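You operate a simulated robot arm through the tools that you are given. There is no shell and no other tool. Be economical: measure what you need, move in short steps, check, and stop when the job is done.

You are at the controls of a simulated robot arm. One attempt, no reset.

JOB
Put two of the orange brackets from the top of the trestle table in the square tray.
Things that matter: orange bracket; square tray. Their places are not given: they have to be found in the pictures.

It is judged by the outcome, as a careful person would: the job done as asked, and still so three seconds after it is handed in. It fails if anything else is knocked over, pushed out of place, dropped, spilled or broken.

ROBOT AND FRAMES
A 7-joint arm with a two-finger parallel gripper, fixed in place. Base frame: the origin is at the foot of the arm, x ahead of it, y to its left, z up; the work surface is at about z = 780. Lengths are in mm, angles in rad, forces in N, time in s.
With the tool pointing down near the work surface it reaches from about 300 to 700 mm from the base axis. Its first joint turns from -1.152 to 1.152 rad. Payload 1.57 kg.
Tool frame: the origin (TCP) lies between the finger pads and is the grasp point; the fingertips stand 30 mm ahead of it; z points along the fingers, y is the line along which they close. The gripper opens to 110 mm. The fingers are 24 mm wide and 12 mm thick; the gripper's body (48 by 112 mm) begins 78 mm behind the TCP.
Orientation is told as [roll, pitch, yaw] about the base's x, y, z axes, in that order, counted from this pose: with the fingers straight down and closing along the base's y, the tool's x points along the base's -x, its y along +y and its z along -z.

CONTROLS
- The arm moves only by the tool play_rows. Its argument "series" is a list of rows, each a list of 2 entries, a list of its own where there are three numbers: the shift along the tool's x, y, z in units of 50 mm (1.0 is 50 mm), then the turn, a rotation vector about the tool's x, y, z in units of 8 degrees (1.0 is 8 degrees). In form: [[[dx, dy, dz], [rx, ry, rz]], ...]. A call has 1 to 20 rows; each row shifts and turns the commanded pose from where the row before left it, along the tool's axes as they then stand. "jaw" is the closure, from 0 (fully open) to 1 (shut), set as the call begins (left out, the last holds). A call with a number of a shift or a turn outside -1 to 1 is refused whole. A row lasts 0.2 s, in which the tool goes at most 50 mm and 0.15 rad; a call with a longer step from one row to the next is refused whole, and so is a gripper value outside its range. A pose out of reach is approached as far as the arm can. The call stops where the force on the tool passes 40 N (or 10 N more than at its start, if that is more) or the arm is blocked; 0.2 s more then pass. The fingers move at their own pace (about 108 mm/s each) and stop on an object; they squeeze with about 31 N. The grip force told is the motor's: it shows also when the fingers shut on nothing. Time passes only in rows, and 0.2 s behind the last, so rows that do not move let the fingers close. The reply holds the time, the measured pose of the TCP, the force on the tool along the base axes, the opening and the grip force, in the units named above and with some noise, and new pictures: "pictures" is both (left out), scene, wrist or none.
- Cameras (640 x 400 px; columns grow to the right, rows downward): "scene" is fixed at [151.5, -398.3, 1378]; the picture's right is [0.84, -0.54, 0.00], its down [-0.43, -0.67, -0.60] and it looks along [0.33, 0.51, -0.80] (base axes); focal length 214 px, centre (320, 200). "wrist" rides on the gripper at [-36, 0, -80] in the tool frame; the picture's right is [0.00, -1.00, 0.00], its down [0.97, 0.00, -0.24] and it looks along [0.24, 0.00, 0.97] (tool axes); focal length 218 px, centre (320, 200).
- probe_pixels(camera, pixels): for up to 12 pixels [column, row] of the newest picture of that camera ("zoom" is the newest enlarged one), the place [x, y, z] in the base frame of the surface seen there, good to about 2 mm. It takes no simulated time.
- enlarge(camera, box): a new picture of the part [left, top, right, bottom] of that camera's present view, enlarged. It takes no simulated time.
- job_done(): hands the job in; it is judged then, once.

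Go step by step. Measure first, check grasps and placings, and put right what went wrong. The budget is 60 turns and 120 pictures, counting those below and the enlarged ones. Unless the task says otherwise, let go and move clear before handing in, and close with one line.

The tools are called after "Request:" by a JSON object that holds its "op" and its "data". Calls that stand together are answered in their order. play_rows: Moves the arm, as the interface text tells. Its arguments: {"type":"object","properties":{"series":{"type":"array"},"jaw":{"type":"number"},"pictures":{"type":"string","enum":["both","scene","wrist","none"]}},"required":["series"]} The other tools are called the same way: probe_pixels (camera, pixels) gives the place of the surface under pixels of a picture; enlarge (camera, box) takes an enlarged picture of a part of a camera's view; job_done () hands the job in.

At the start:

```text
time_s: 0.0
ee_pos: [351.8, 125.8, 1132.3]
orientation: [0.0, 0.0, 0.001]
force: [-0.1, -0.2, 0.5]
grip_width: 110.1
grasp_force: 0.0
```

scene: 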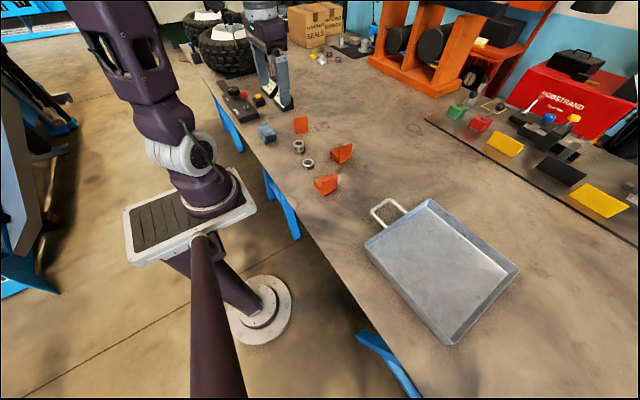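
wrist: 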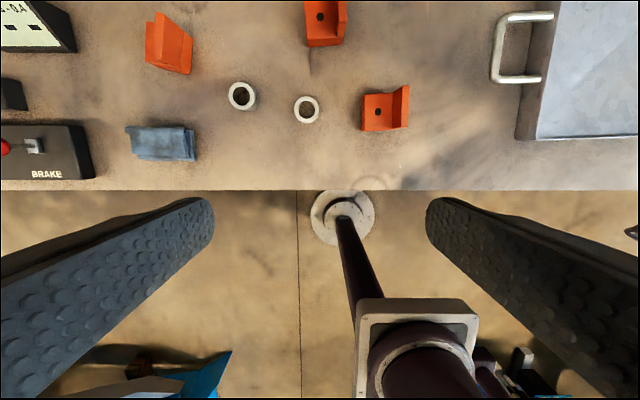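

The scene shows three orange brackets near (301,124), (342,152) and (326,184), and the tray near (440,265). I'll enlarge that area and probe for places.

Request:
{"op": "enlarge", "data": {"camera": "scene", "box": [240, 100, 400, 200]}}

Request:
{"op": "probe_pixels", "data": {"camera": "wrist", "pixels": [[378, 112], [402, 108], [364, 128], [366, 96], [390, 92], [408, 86], [408, 126], [318, 18], [340, 15], [308, 44], [345, 40], [430, 150]]}}

Request:
{"op": "probe_pixels", "data": {"camera": "scene", "pixels": [[440, 265], [430, 200], [518, 268], [448, 344], [366, 244], [400, 250], [480, 270], [388, 207], [410, 300], [435, 225], [500, 268], [448, 325]]}}

```text
4.00 times, centred on (320, 150) of scene
```

zoom: 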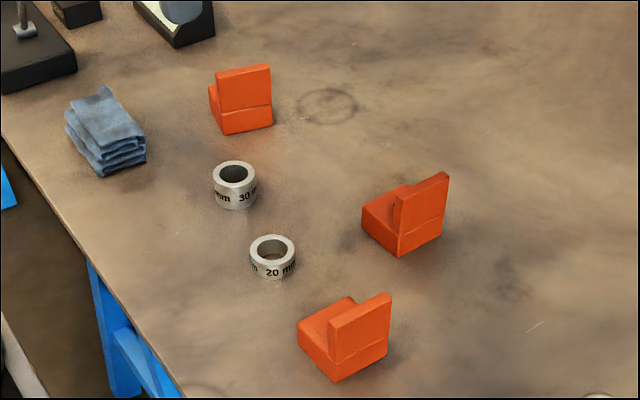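

```text
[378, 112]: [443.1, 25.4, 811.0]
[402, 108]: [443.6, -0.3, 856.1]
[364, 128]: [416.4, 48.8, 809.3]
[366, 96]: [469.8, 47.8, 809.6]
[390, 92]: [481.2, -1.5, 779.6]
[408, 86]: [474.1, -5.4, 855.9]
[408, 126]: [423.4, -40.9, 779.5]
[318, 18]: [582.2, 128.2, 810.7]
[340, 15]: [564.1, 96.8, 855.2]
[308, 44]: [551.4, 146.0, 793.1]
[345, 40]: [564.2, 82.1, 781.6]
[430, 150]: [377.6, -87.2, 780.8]
```

```text
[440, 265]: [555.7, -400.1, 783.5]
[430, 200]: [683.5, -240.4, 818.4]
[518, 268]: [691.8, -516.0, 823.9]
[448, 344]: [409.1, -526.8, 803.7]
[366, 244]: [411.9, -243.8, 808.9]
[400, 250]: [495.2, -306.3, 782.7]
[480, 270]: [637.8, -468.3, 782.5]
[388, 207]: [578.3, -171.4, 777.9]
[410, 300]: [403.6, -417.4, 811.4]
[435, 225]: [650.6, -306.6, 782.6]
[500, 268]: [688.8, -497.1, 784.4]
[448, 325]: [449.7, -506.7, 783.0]
```

Tray floor is at z≈783, rim ≈820, x 405–690, y −240 to −525. Now I'll view the near bracket at (385,110) and the second at (325,20) closely in the wrist view.

Request:
{"op": "enlarge", "data": {"camera": "wrist", "box": [280, 0, 440, 140]}}

```text
2.86 times, centred on (360, 70) of wrist
```

zoom: 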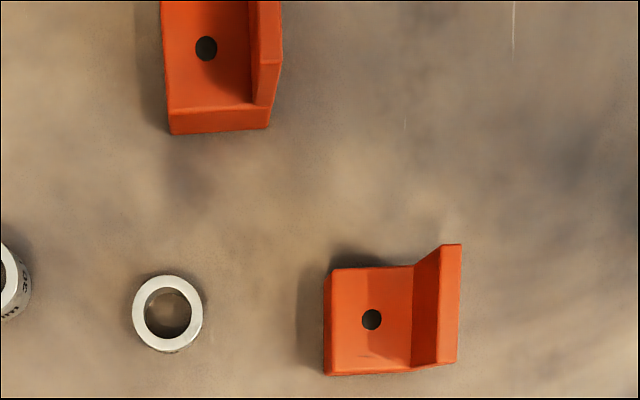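

Request:
{"op": "probe_pixels", "data": {"camera": "zoom", "pixels": [[445, 248], [459, 248], [440, 358], [454, 358], [330, 272], [330, 370], [410, 270], [408, 368], [264, 60], [278, 60], [170, 106], [252, 100]]}}

```text
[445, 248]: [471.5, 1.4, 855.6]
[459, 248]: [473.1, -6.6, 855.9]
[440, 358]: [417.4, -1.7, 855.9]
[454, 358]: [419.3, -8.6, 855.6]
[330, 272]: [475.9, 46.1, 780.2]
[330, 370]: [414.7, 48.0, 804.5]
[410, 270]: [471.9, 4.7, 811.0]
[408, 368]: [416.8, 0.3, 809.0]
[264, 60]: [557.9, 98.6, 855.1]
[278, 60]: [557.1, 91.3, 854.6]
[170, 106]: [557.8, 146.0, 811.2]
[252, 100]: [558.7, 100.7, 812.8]
```

The near bracket is an L about x 416–473, y −9 to 48, base top 810, upright top 856. I'll move above its centre (445, 20) with the jaw at about 80 mm, closing along y across its whole width.

Request:
{"op": "play_rows", "data": {"series": [[[-0.311, -0.353, 0.675], [0, 0, 0]], [[-0.311, -0.353, 0.675], [0, 0, 0]], [[-0.311, -0.353, 0.675], [0, 0, 0]], [[-0.311, -0.353, 0.675], [0, 0, 0]], [[-0.311, -0.353, 0.675], [0, 0, 0]], [[-0.311, -0.353, 0.675], [0, 0, 0]], [[0, 0, 0], [0, 0, 0]]], "jaw": 0.25}}

```text
time_s: 1.6
ee_pos: [446.7, 20.1, 930.4]
orientation: [0.0, 0.0, 0.0]
force: [0.6, -0.7, 0.0]
grip_width: 82.4
grasp_force: 0.1
```

scene: 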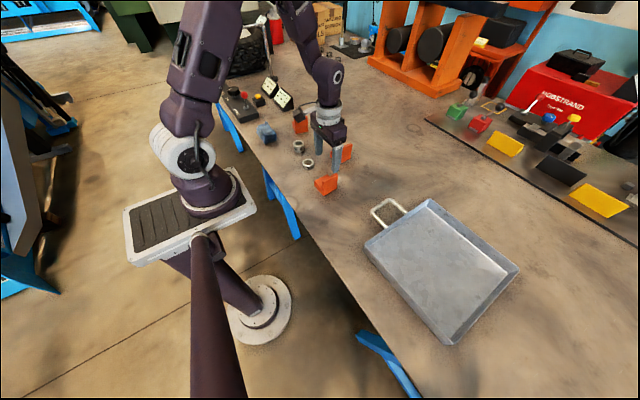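
wrist: 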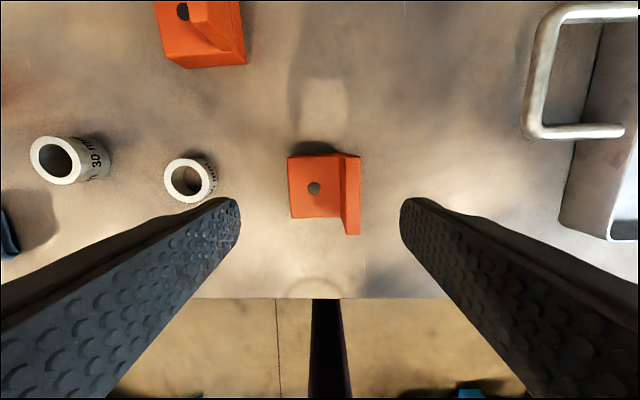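

The bracket sits at (323,188) between the fingers, and the ring at (188,180) is nearest on the left. I'll probe both to check clearance.

Request:
{"op": "probe_pixels", "data": {"camera": "wrist", "pixels": [[291, 165], [292, 212], [352, 160], [342, 190], [358, 190], [352, 231], [320, 214], [214, 180], [166, 180], [240, 35], [180, 60], [200, 8]]}}

```text
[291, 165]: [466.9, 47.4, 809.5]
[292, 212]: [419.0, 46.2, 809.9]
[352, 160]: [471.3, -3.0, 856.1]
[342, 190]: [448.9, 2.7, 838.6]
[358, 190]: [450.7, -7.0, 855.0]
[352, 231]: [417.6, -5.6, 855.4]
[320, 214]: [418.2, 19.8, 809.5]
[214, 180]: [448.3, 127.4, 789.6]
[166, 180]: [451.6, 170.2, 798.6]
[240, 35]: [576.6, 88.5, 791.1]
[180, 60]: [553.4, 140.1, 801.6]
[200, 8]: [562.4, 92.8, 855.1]
```

Bracket spans y −9 to 48, centred under the tool, and the ring is well clear. Descending to TCP z≈818 without closing.

Request:
{"op": "play_rows", "data": {"series": [[[0, 0, 0.5], [0, 0, 0]], [[0, 0, 0.5], [0, 0, 0]], [[0, 0, 0.5], [0, 0, 0]], [[0, 0, 0.4], [0, 0, 0]], [[0, 0, 0.35], [0, 0, 0]], [[0, 0, 0], [0, 0, 0]]], "pictures": "wrist"}}

Request:
{"op": "play_rows", "data": {"series": [[[0, 0, 0], [0, 0, 0]], [[0, 0, 0], [0, 0, 0]], [[0, 0, 0], [0, 0, 0]], [[0, 0, 0], [0, 0, 0]]], "jaw": 0.7}}

```text
time_s: 3.0
ee_pos: [445.2, 19.5, 817.7]
orientation: [-0.001, -0.001, 0.0]
force: [0.6, 0.3, 0.4]
grip_width: 82.4
grasp_force: 0.0
```

wrist: 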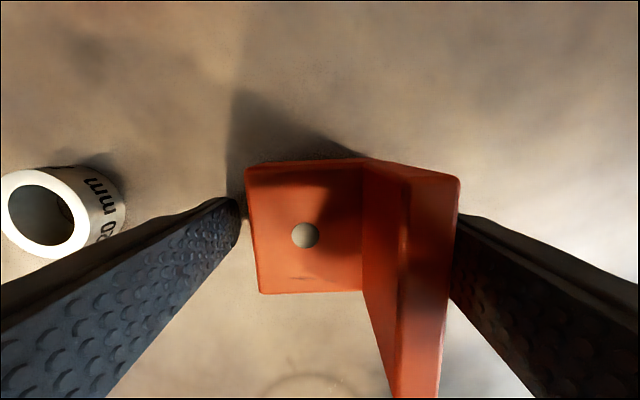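

```text
time_s: 4.0
ee_pos: [445.4, 19.5, 817.3]
orientation: [0.0, 0.001, 0.0]
force: [-1.0, 0.4, 0.8]
grip_width: 60.5
grasp_force: 30.8
```

scene: 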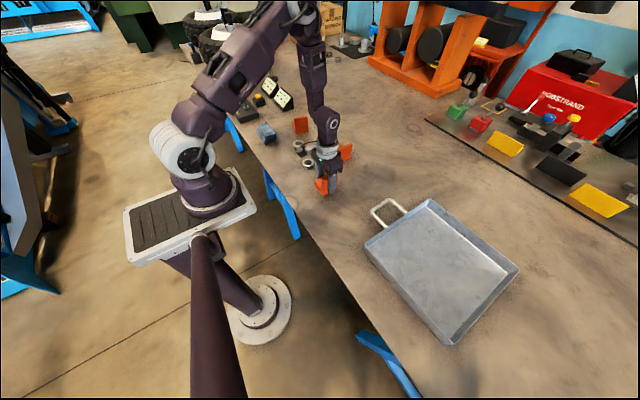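
wrist: 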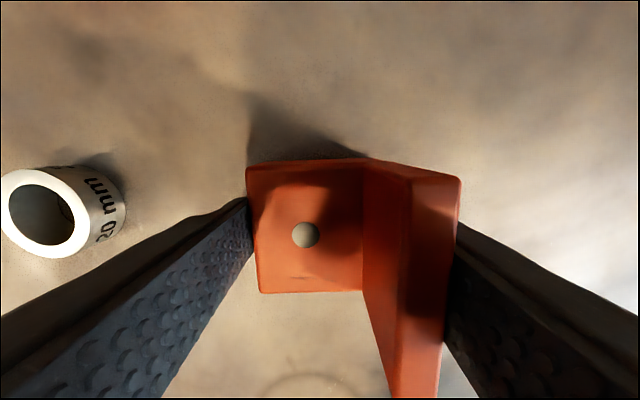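

Gripped at 60.5 mm with 31 N. Lifting 130 mm.

Request:
{"op": "play_rows", "data": {"series": [[[0, 0, -0.3], [0, 0, 0]], [[0, 0, -0.5], [0, 0, 0]], [[0, 0, -0.6], [0, 0, 0]], [[0, 0, -0.6], [0, 0, 0]], [[0, 0, -0.6], [0, 0, 0]], [[0, 0, 0], [0, 0, 0]]]}}

```text
time_s: 5.4
ee_pos: [445.2, 21.1, 947.3]
orientation: [0.0, 0.003, 0.001]
force: [0.0, -0.6, -4.4]
grip_width: 60.1
grasp_force: 30.7
```

scene: 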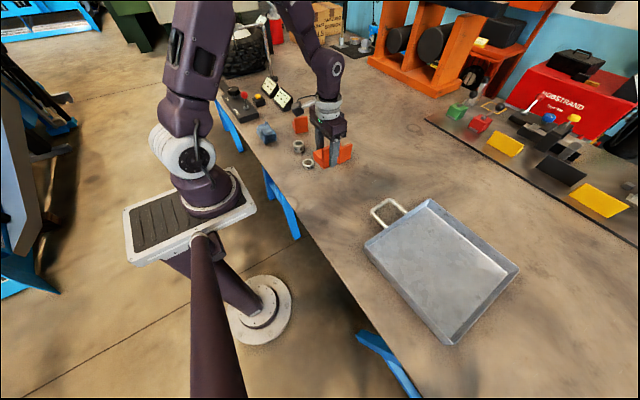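
wrist: 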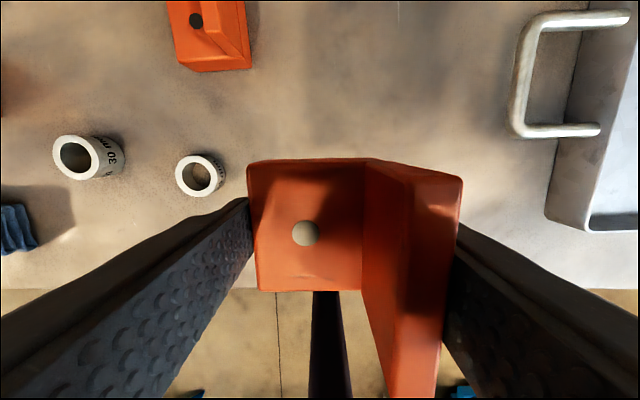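

The bracket is held firmly clear of the table. I'll carry it over the tray to about (500, −430).

Request:
{"op": "play_rows", "data": {"series": [[[-0.08, -0.4, 0], [0, 0, 0]], [[-0.08, -0.662, 0], [0, 0, 0]], [[-0.08, -0.662, 0], [0, 0, 0]], [[-0.08, -0.662, 0], [0, 0, 0]], [[-0.08, -0.662, 0], [0, 0, 0]], [[-0.08, -0.662, 0], [0, 0, 0]], [[-0.08, -0.662, 0], [0, 0, 0]], [[-0.08, -0.662, 0], [0, 0, 0]], [[-0.08, -0.662, 0], [0, 0, 0]], [[-0.08, -0.662, 0], [0, 0, 0]], [[-0.08, -0.662, 0], [0, 0, 0]], [[-0.08, -0.662, 0], [0, 0, 0]], [[-0.08, -0.662, 0], [0, 0, 0]], [[-0.08, -0.662, 0], [0, 0, 0]], [[0, 0, 0], [0, 0, 0]], [[0, 0, 0], [0, 0, 0]]]}}

```text
time_s: 8.8
ee_pos: [498.9, -428.2, 948.8]
orientation: [0.003, 0.001, 0.0]
force: [-0.7, -1.3, -4.3]
grip_width: 59.6
grasp_force: 30.5
```

scene: 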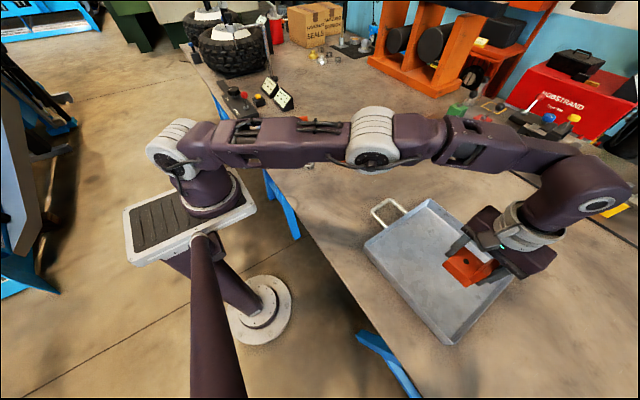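
wrist: 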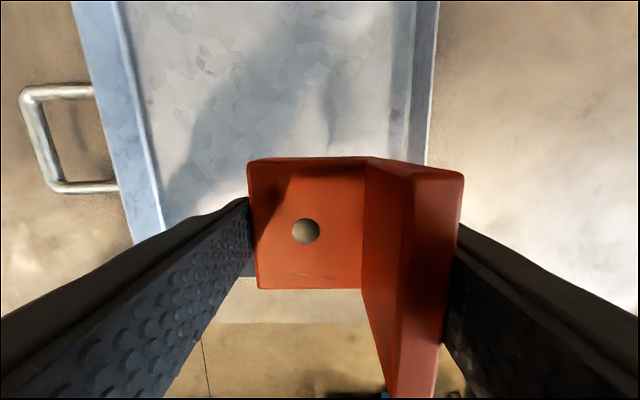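

It hangs above the tray. I'll check the walls: right wall near (410,100), left wall near (150,180), near wall near (240,285).

Request:
{"op": "probe_pixels", "data": {"camera": "wrist", "pixels": [[402, 140], [412, 140], [425, 140], [432, 40], [400, 40], [160, 200], [140, 200], [235, 283], [250, 298], [250, 320], [130, 100], [110, 100]]}}

Request:
{"op": "probe_pixels", "data": {"camera": "scene", "pixels": [[375, 248], [372, 240], [440, 338], [447, 330], [490, 300], [500, 290], [400, 240], [420, 300]]}}

```text
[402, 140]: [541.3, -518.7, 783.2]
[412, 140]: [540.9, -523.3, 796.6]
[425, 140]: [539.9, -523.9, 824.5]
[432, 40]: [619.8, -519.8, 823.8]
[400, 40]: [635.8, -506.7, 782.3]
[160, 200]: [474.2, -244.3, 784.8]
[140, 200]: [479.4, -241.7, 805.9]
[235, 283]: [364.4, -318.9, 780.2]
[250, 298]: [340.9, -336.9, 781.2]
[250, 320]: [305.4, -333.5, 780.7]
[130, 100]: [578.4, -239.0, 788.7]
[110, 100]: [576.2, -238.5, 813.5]
```

```text
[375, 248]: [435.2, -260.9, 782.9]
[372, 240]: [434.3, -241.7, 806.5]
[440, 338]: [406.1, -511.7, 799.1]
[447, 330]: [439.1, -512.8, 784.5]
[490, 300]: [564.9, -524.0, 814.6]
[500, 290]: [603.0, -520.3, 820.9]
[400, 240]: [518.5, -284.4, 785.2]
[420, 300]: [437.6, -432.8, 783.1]
```

The interior is about y −518 to −248 with floor 783, so clear room around. Lowering to TCP z≈822, then the last bit slowly.

Request:
{"op": "play_rows", "data": {"series": [[[0, 0, 0.5], [0, 0, 0]], [[0, 0, 0.5], [0, 0, 0]], [[0, 0, 0.5], [0, 0, 0]], [[0, 0, 0.5], [0, 0, 0]], [[0, 0, 0.3], [0, 0, 0]], [[0, 0, 0.15], [0, 0, 0]], [[0, 0, 0.07], [0, 0, 0]], [[0, 0, 0], [0, 0, 0]]]}}

```text
time_s: 10.6
ee_pos: [500.1, -428.7, 822.4]
orientation: [0.0, 0.0, 0.001]
force: [-1.5, 1.2, 2.2]
grip_width: 59.6
grasp_force: 30.9
```

scene: 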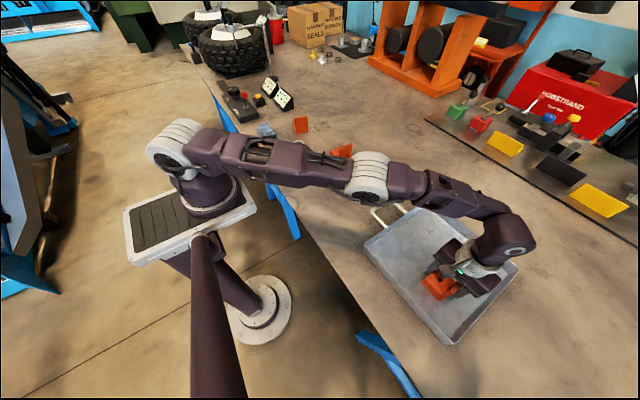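
wrist: 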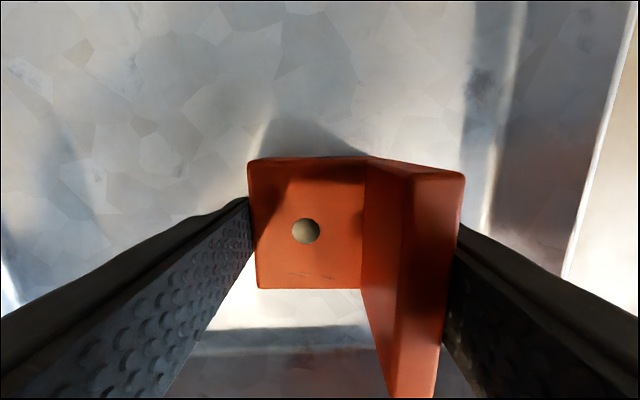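

The z force rose from −4.3 to +2.2 N: the bracket rests on the tray floor. Opening to 82 mm, then rising straight up.

Request:
{"op": "play_rows", "data": {"series": [[[0, 0, 0], [0, 0, 0]], [[0, 0, 0], [0, 0, 0]]], "jaw": 0.25, "pictures": "none"}}

Request:
{"op": "play_rows", "data": {"series": [[[0, 0, -0.3], [0, 0, 0]], [[0, 0, -0.5], [0, 0, 0]], [[0, 0, -0.6], [0, 0, 0]], [[0, 0, -0.7], [0, 0, 0]], [[0, 0, -0.7], [0, 0, 0]], [[0, 0, 0], [0, 0, 0]]]}}

```text
time_s: 11.2
ee_pos: [502.4, -428.6, 821.7]
orientation: [0.0, -0.001, 0.0]
force: [-0.3, 0.8, 0.5]
grip_width: 82.7
grasp_force: 0.0
```

```text
time_s: 12.6
ee_pos: [500.4, -428.5, 962.1]
orientation: [0.002, -0.001, -0.001]
force: [0.3, 0.5, -0.1]
grip_width: 82.6
grasp_force: 0.0
```

scene: 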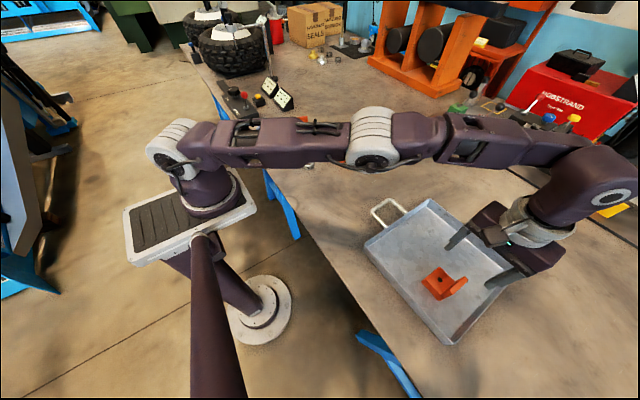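
wrist: 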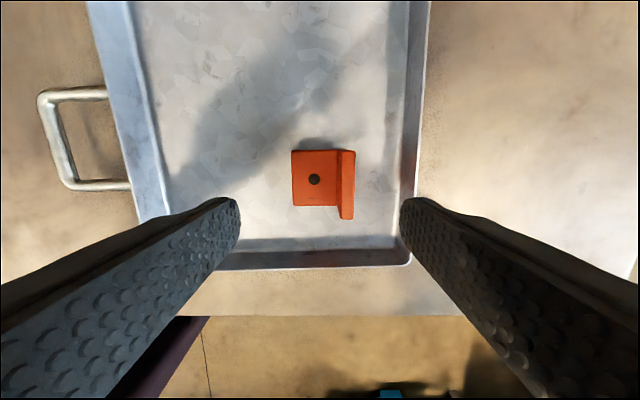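

The first bracket stands upright in the tray at (322,180) in the wrist view. Moving above the second bracket at about (582, 118).

Request:
{"op": "play_rows", "data": {"series": [[[-0.1, 0.643, 0], [0, 0, 0]], [[-0.1, 0.643, 0], [0, 0, 0]], [[-0.1, 0.643, 0], [0, 0, 0]], [[-0.1, 0.643, 0], [0, 0, 0]], [[-0.1, 0.643, 0], [0, 0, 0]], [[-0.1, 0.643, 0], [0, 0, 0]], [[-0.1, 0.643, 0], [0, 0, 0]], [[-0.1, 0.643, 0], [0, 0, 0]], [[-0.1, 0.643, 0], [0, 0, 0]], [[-0.1, 0.643, 0], [0, 0, 0]], [[-0.1, 0.643, 0], [0, 0, 0]], [[-0.1, 0.643, 0], [0, 0, 0]], [[-0.1, 0.643, 0], [0, 0, 0]], [[-0.1, 0.643, 0], [0, 0, 0]], [[-0.1, 0.643, 0], [0, 0, 0]], [[-0.1, 0.643, 0], [0, 0, 0]], [[-0.1, 0.643, 0], [0, 0, 0]], [[0, 0, 0], [0, 0, 0]], [[0, 0, 0], [0, 0, 0]]], "pictures": "wrist"}}

Request:
{"op": "enlarge", "data": {"camera": "wrist", "box": [240, 100, 400, 260]}}

```text
time_s: 16.6
ee_pos: [585.7, 113.9, 961.8]
orientation: [0.002, 0.0, -0.001]
force: [0.4, -0.1, -0.2]
grip_width: 82.5
grasp_force: 0.0
```

wrist: 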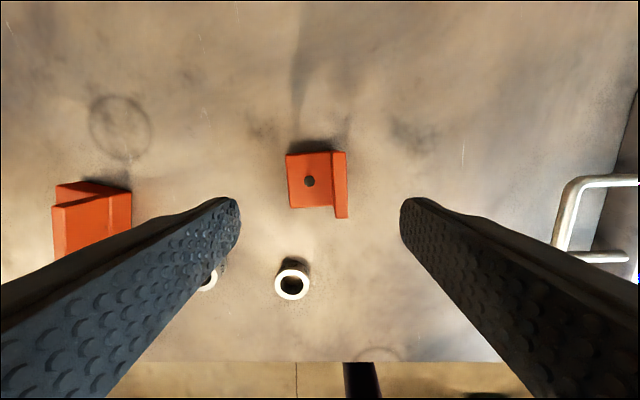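

```text
2.50 times, centred on (320, 180) of wrist
```

zoom: 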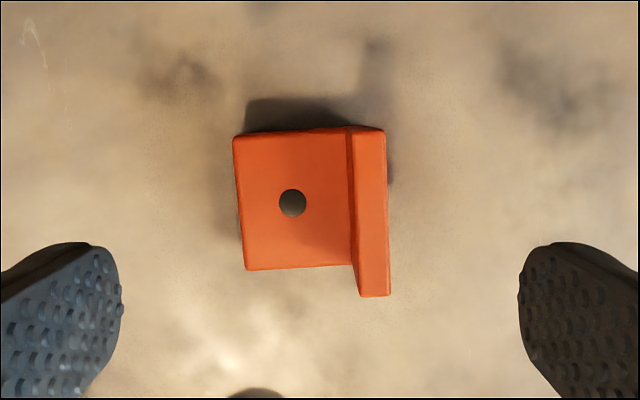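

Request:
{"op": "probe_pixels", "data": {"camera": "zoom", "pixels": [[237, 140], [247, 265], [355, 135], [381, 135], [363, 290], [385, 290], [342, 262], [292, 204]]}}

```text
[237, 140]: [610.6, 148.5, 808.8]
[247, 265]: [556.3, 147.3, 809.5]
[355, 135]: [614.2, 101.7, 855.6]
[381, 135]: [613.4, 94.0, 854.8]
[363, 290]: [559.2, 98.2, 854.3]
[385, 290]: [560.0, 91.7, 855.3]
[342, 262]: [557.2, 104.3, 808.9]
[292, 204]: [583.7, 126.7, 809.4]
```

Bracket two spans x 557–614, y ≈92–149, turned about +3°. I'll shift to y≈120.5, turn 3°, and descend to z≈818.

Request:
{"op": "play_rows", "data": {"series": [[[0, 0.13, 0], [0, 0, 0]], [[0, 0, 0], [0, 0, -0.38]], [[0, 0, 0.5], [0, 0, 0]], [[0, 0, 0.5], [0, 0, 0]], [[0, 0, 0.5], [0, 0, 0]], [[0, 0, 0.5], [0, 0, 0]], [[0, 0, 0.5], [0, 0, 0]], [[0, 0, 0.25], [0, 0, 0]], [[0, 0, 0.12], [0, 0, 0]], [[0, 0, 0], [0, 0, 0]]], "pictures": "wrist"}}

```text
time_s: 18.8
ee_pos: [585.6, 123.2, 817.1]
orientation: [0.002, -0.001, 0.052]
force: [-0.3, -0.5, -0.3]
grip_width: 82.6
grasp_force: 0.0
```

wrist: 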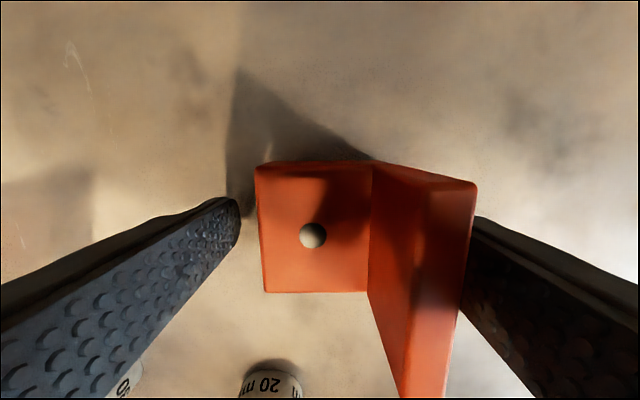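

Fingers straddle the bracket, slightly off to the left; shifting 2.5 mm to the right, closing, then lifting.

Request:
{"op": "play_rows", "data": {"series": [[[0, -0.05, 0], [0, 0, 0]], [[0, 0, 0], [0, 0, 0]]], "pictures": "none"}}

Request:
{"op": "play_rows", "data": {"series": [[[0, 0, 0], [0, 0, 0]], [[0, 0, 0], [0, 0, 0]], [[0, 0, 0], [0, 0, 0]], [[0, 0, 0], [0, 0, 0]]], "jaw": 0.7, "pictures": "none"}}

Request:
{"op": "play_rows", "data": {"series": [[[0, 0, -0.3], [0, 0, 0]], [[0, 0, -0.5], [0, 0, 0]], [[0, 0, -0.6], [0, 0, 0]], [[0, 0, -0.6], [0, 0, 0]], [[0, 0, -0.6], [0, 0, 0]], [[0, 0, -0.2], [0, 0, 0]], [[0, 0, 0], [0, 0, 0.38]]]}}

```text
time_s: 19.4
ee_pos: [586.3, 120.5, 817.7]
orientation: [-0.001, 0.0, 0.055]
force: [-0.2, -0.2, 1.2]
grip_width: 82.7
grasp_force: 0.1
```

```text
time_s: 20.4
ee_pos: [586.1, 120.1, 817.7]
orientation: [-0.001, 0.0, 0.053]
force: [-0.4, -1.6, 2.0]
grip_width: 59.9
grasp_force: 30.3
```

```text
time_s: 22.0
ee_pos: [586.2, 118.5, 958.2]
orientation: [0.0, 0.002, -0.002]
force: [0.3, 0.1, -4.1]
grip_width: 59.7
grasp_force: 31.4
```

scene: 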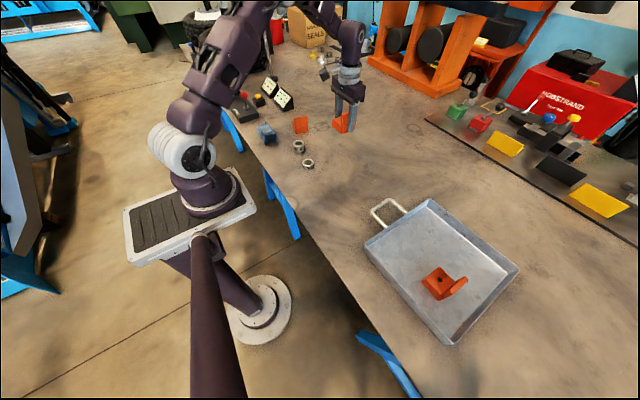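
wrist: 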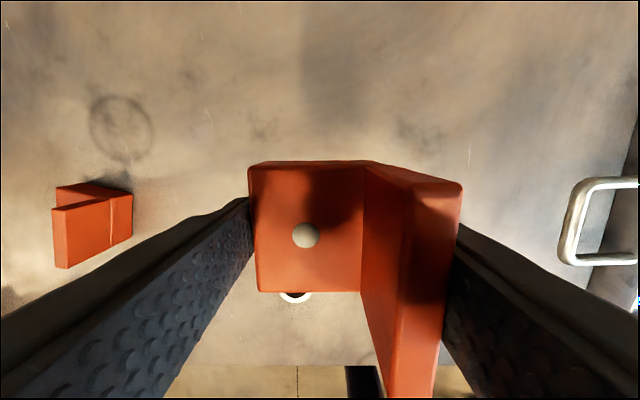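

The second bracket is held (59.7 mm, −4.1 N). Carrying it to about (510, −321), clear of the first.

Request:
{"op": "play_rows", "data": {"series": [[[0.109, -0.626, 0], [0, 0, 0]], [[0.109, -0.626, 0], [0, 0, 0]], [[0.109, -0.626, 0], [0, 0, 0]], [[0.109, -0.626, 0], [0, 0, 0]], [[0.109, -0.626, 0], [0, 0, 0]], [[0.109, -0.626, 0], [0, 0, 0]], [[0.109, -0.626, 0], [0, 0, 0]], [[0.109, -0.626, 0], [0, 0, 0]], [[0.109, -0.626, 0], [0, 0, 0]], [[0.109, -0.626, 0], [0, 0, 0]], [[0.109, -0.626, 0], [0, 0, 0]], [[0.109, -0.626, 0], [0, 0, 0]], [[0.109, -0.626, 0], [0, 0, 0]], [[0.109, -0.626, 0], [0, 0, 0]], [[0, 0, 0], [0, 0, 0]], [[0, 0, 0], [0, 0, 0]]]}}

```text
time_s: 25.4
ee_pos: [510.1, -320.3, 956.7]
orientation: [-0.001, 0.0, 0.0]
force: [0.4, 0.6, -5.0]
grip_width: 59.9
grasp_force: 31.1
```

scene: 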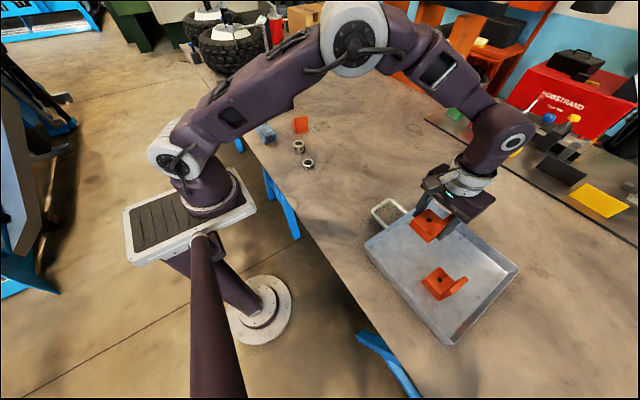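
wrist: 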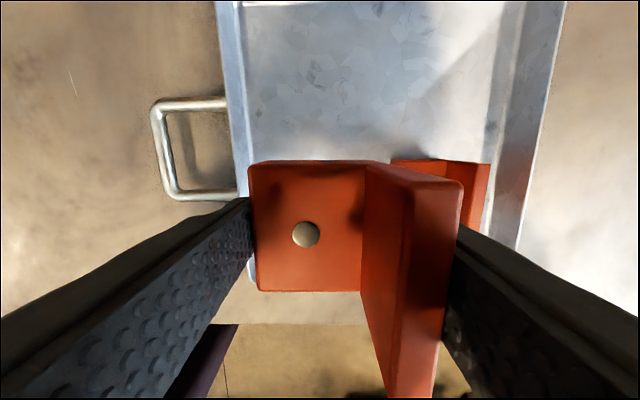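

Position is good, with the first bracket clear to the right. Lowering to z≈822.

Request:
{"op": "play_rows", "data": {"series": [[[0, 0, 0.5], [0, 0, 0]], [[0, 0, 0.5], [0, 0, 0]], [[0, 0, 0.5], [0, 0, 0]], [[0, 0, 0.5], [0, 0, 0]], [[0, 0, 0.4], [0, 0, 0]], [[0, 0, 0.2], [0, 0, 0]], [[0, 0, 0.09], [0, 0, 0]], [[0, 0, 0], [0, 0, 0]]]}}

```text
time_s: 27.2
ee_pos: [509.0, -318.2, 822.2]
orientation: [0.0, 0.0, -0.001]
force: [-0.5, 0.1, -3.6]
grip_width: 59.8
grasp_force: 31.3
```

scene: 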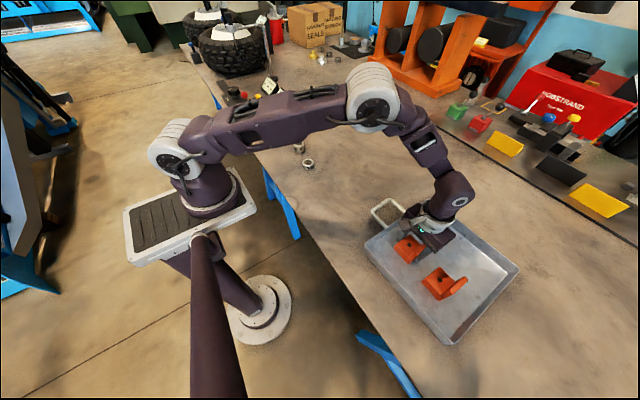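
wrist: 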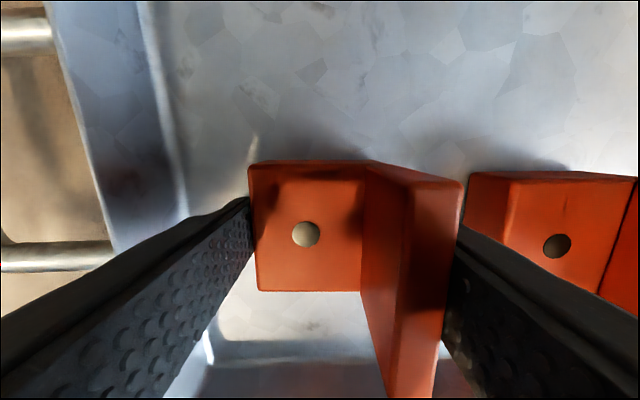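

Force still −3.6 N, so not quite touching. Lowering 2 mm more in small steps.

Request:
{"op": "play_rows", "data": {"series": [[[0, 0, 0.02], [0, 0, 0]], [[0, 0, 0.02], [0, 0, 0]], [[0, 0, 0], [0, 0, 0]]], "pictures": "none"}}

```text
time_s: 28.0
ee_pos: [509.7, -319.3, 822.6]
orientation: [0.0, -0.001, 0.0]
force: [-5.6, 2.3, 14.1]
grip_width: 59.9
grasp_force: 30.7
```

Contact now (+14 N). Releasing and rising straight up.

Request:
{"op": "play_rows", "data": {"series": [[[0, 0, -0.03], [0, 0, 0]], [[0, 0, 0], [0, 0, 0]]], "pictures": "none"}}

Request:
{"op": "play_rows", "data": {"series": [[[0, 0, 0], [0, 0, 0]], [[0, 0, 0], [0, 0, 0]]], "jaw": 0.25, "pictures": "none"}}

Request:
{"op": "play_rows", "data": {"series": [[[0, 0, -0.3], [0, 0, 0]], [[0, 0, -0.5], [0, 0, 0]], [[0, 0, -0.6], [0, 0, 0]], [[0, 0, -0.7], [0, 0, 0]], [[0, 0, -0.8], [0, 0, 0]], [[0, 0, -0.8], [0, 0, 0]], [[0, 0.8, 0], [0, 0, 0]], [[0, 0.8, 0], [0, 0, 0]], [[0, 0, 0], [0, 0, 0]]]}}

```text
time_s: 28.6
ee_pos: [510.5, -317.9, 821.6]
orientation: [-0.001, 0.0, 0.0]
force: [0.5, 0.0, -4.7]
grip_width: 59.7
grasp_force: 30.9
```

```text
time_s: 29.2
ee_pos: [510.0, -318.0, 821.1]
orientation: [-0.001, -0.001, 0.0]
force: [-0.3, 1.2, -1.6]
grip_width: 82.4
grasp_force: 0.1
```

```text
time_s: 31.2
ee_pos: [511.7, -236.7, 1008.4]
orientation: [0.001, 0.0, 0.0]
force: [0.7, 1.3, 0.5]
grip_width: 82.3
grasp_force: 0.0
```

scene: 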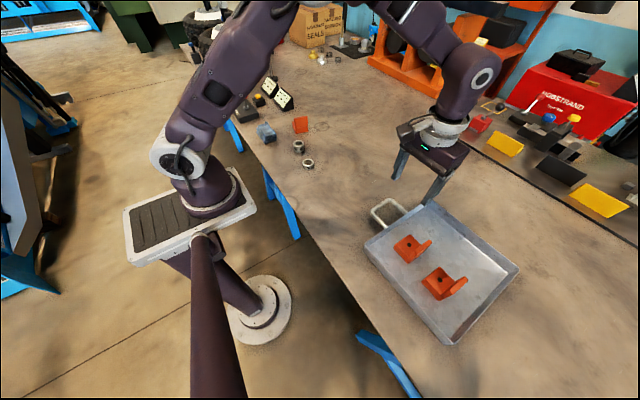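
wrist: 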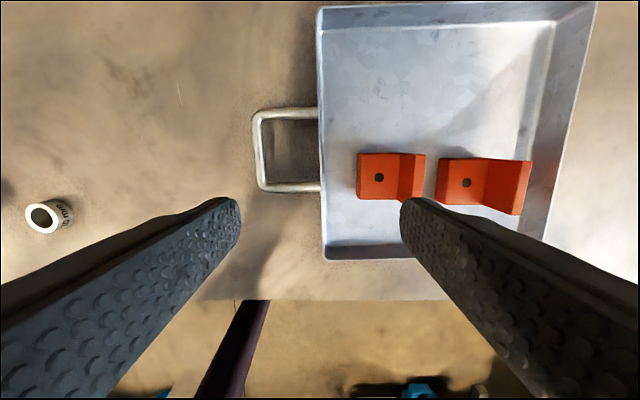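

Both brackets stand in the tray at (410,248) and (443,283) in the scene view. The third bracket, the rings and the tray look unmoved, and the arm is clear, so I'm handing in.

Request:
{"op": "job_done", "data": {}}

```text
The job is handed in.
```

Two orange brackets are standing in the square tray, the gripper is empty and clear, and nothing else appears to have moved.
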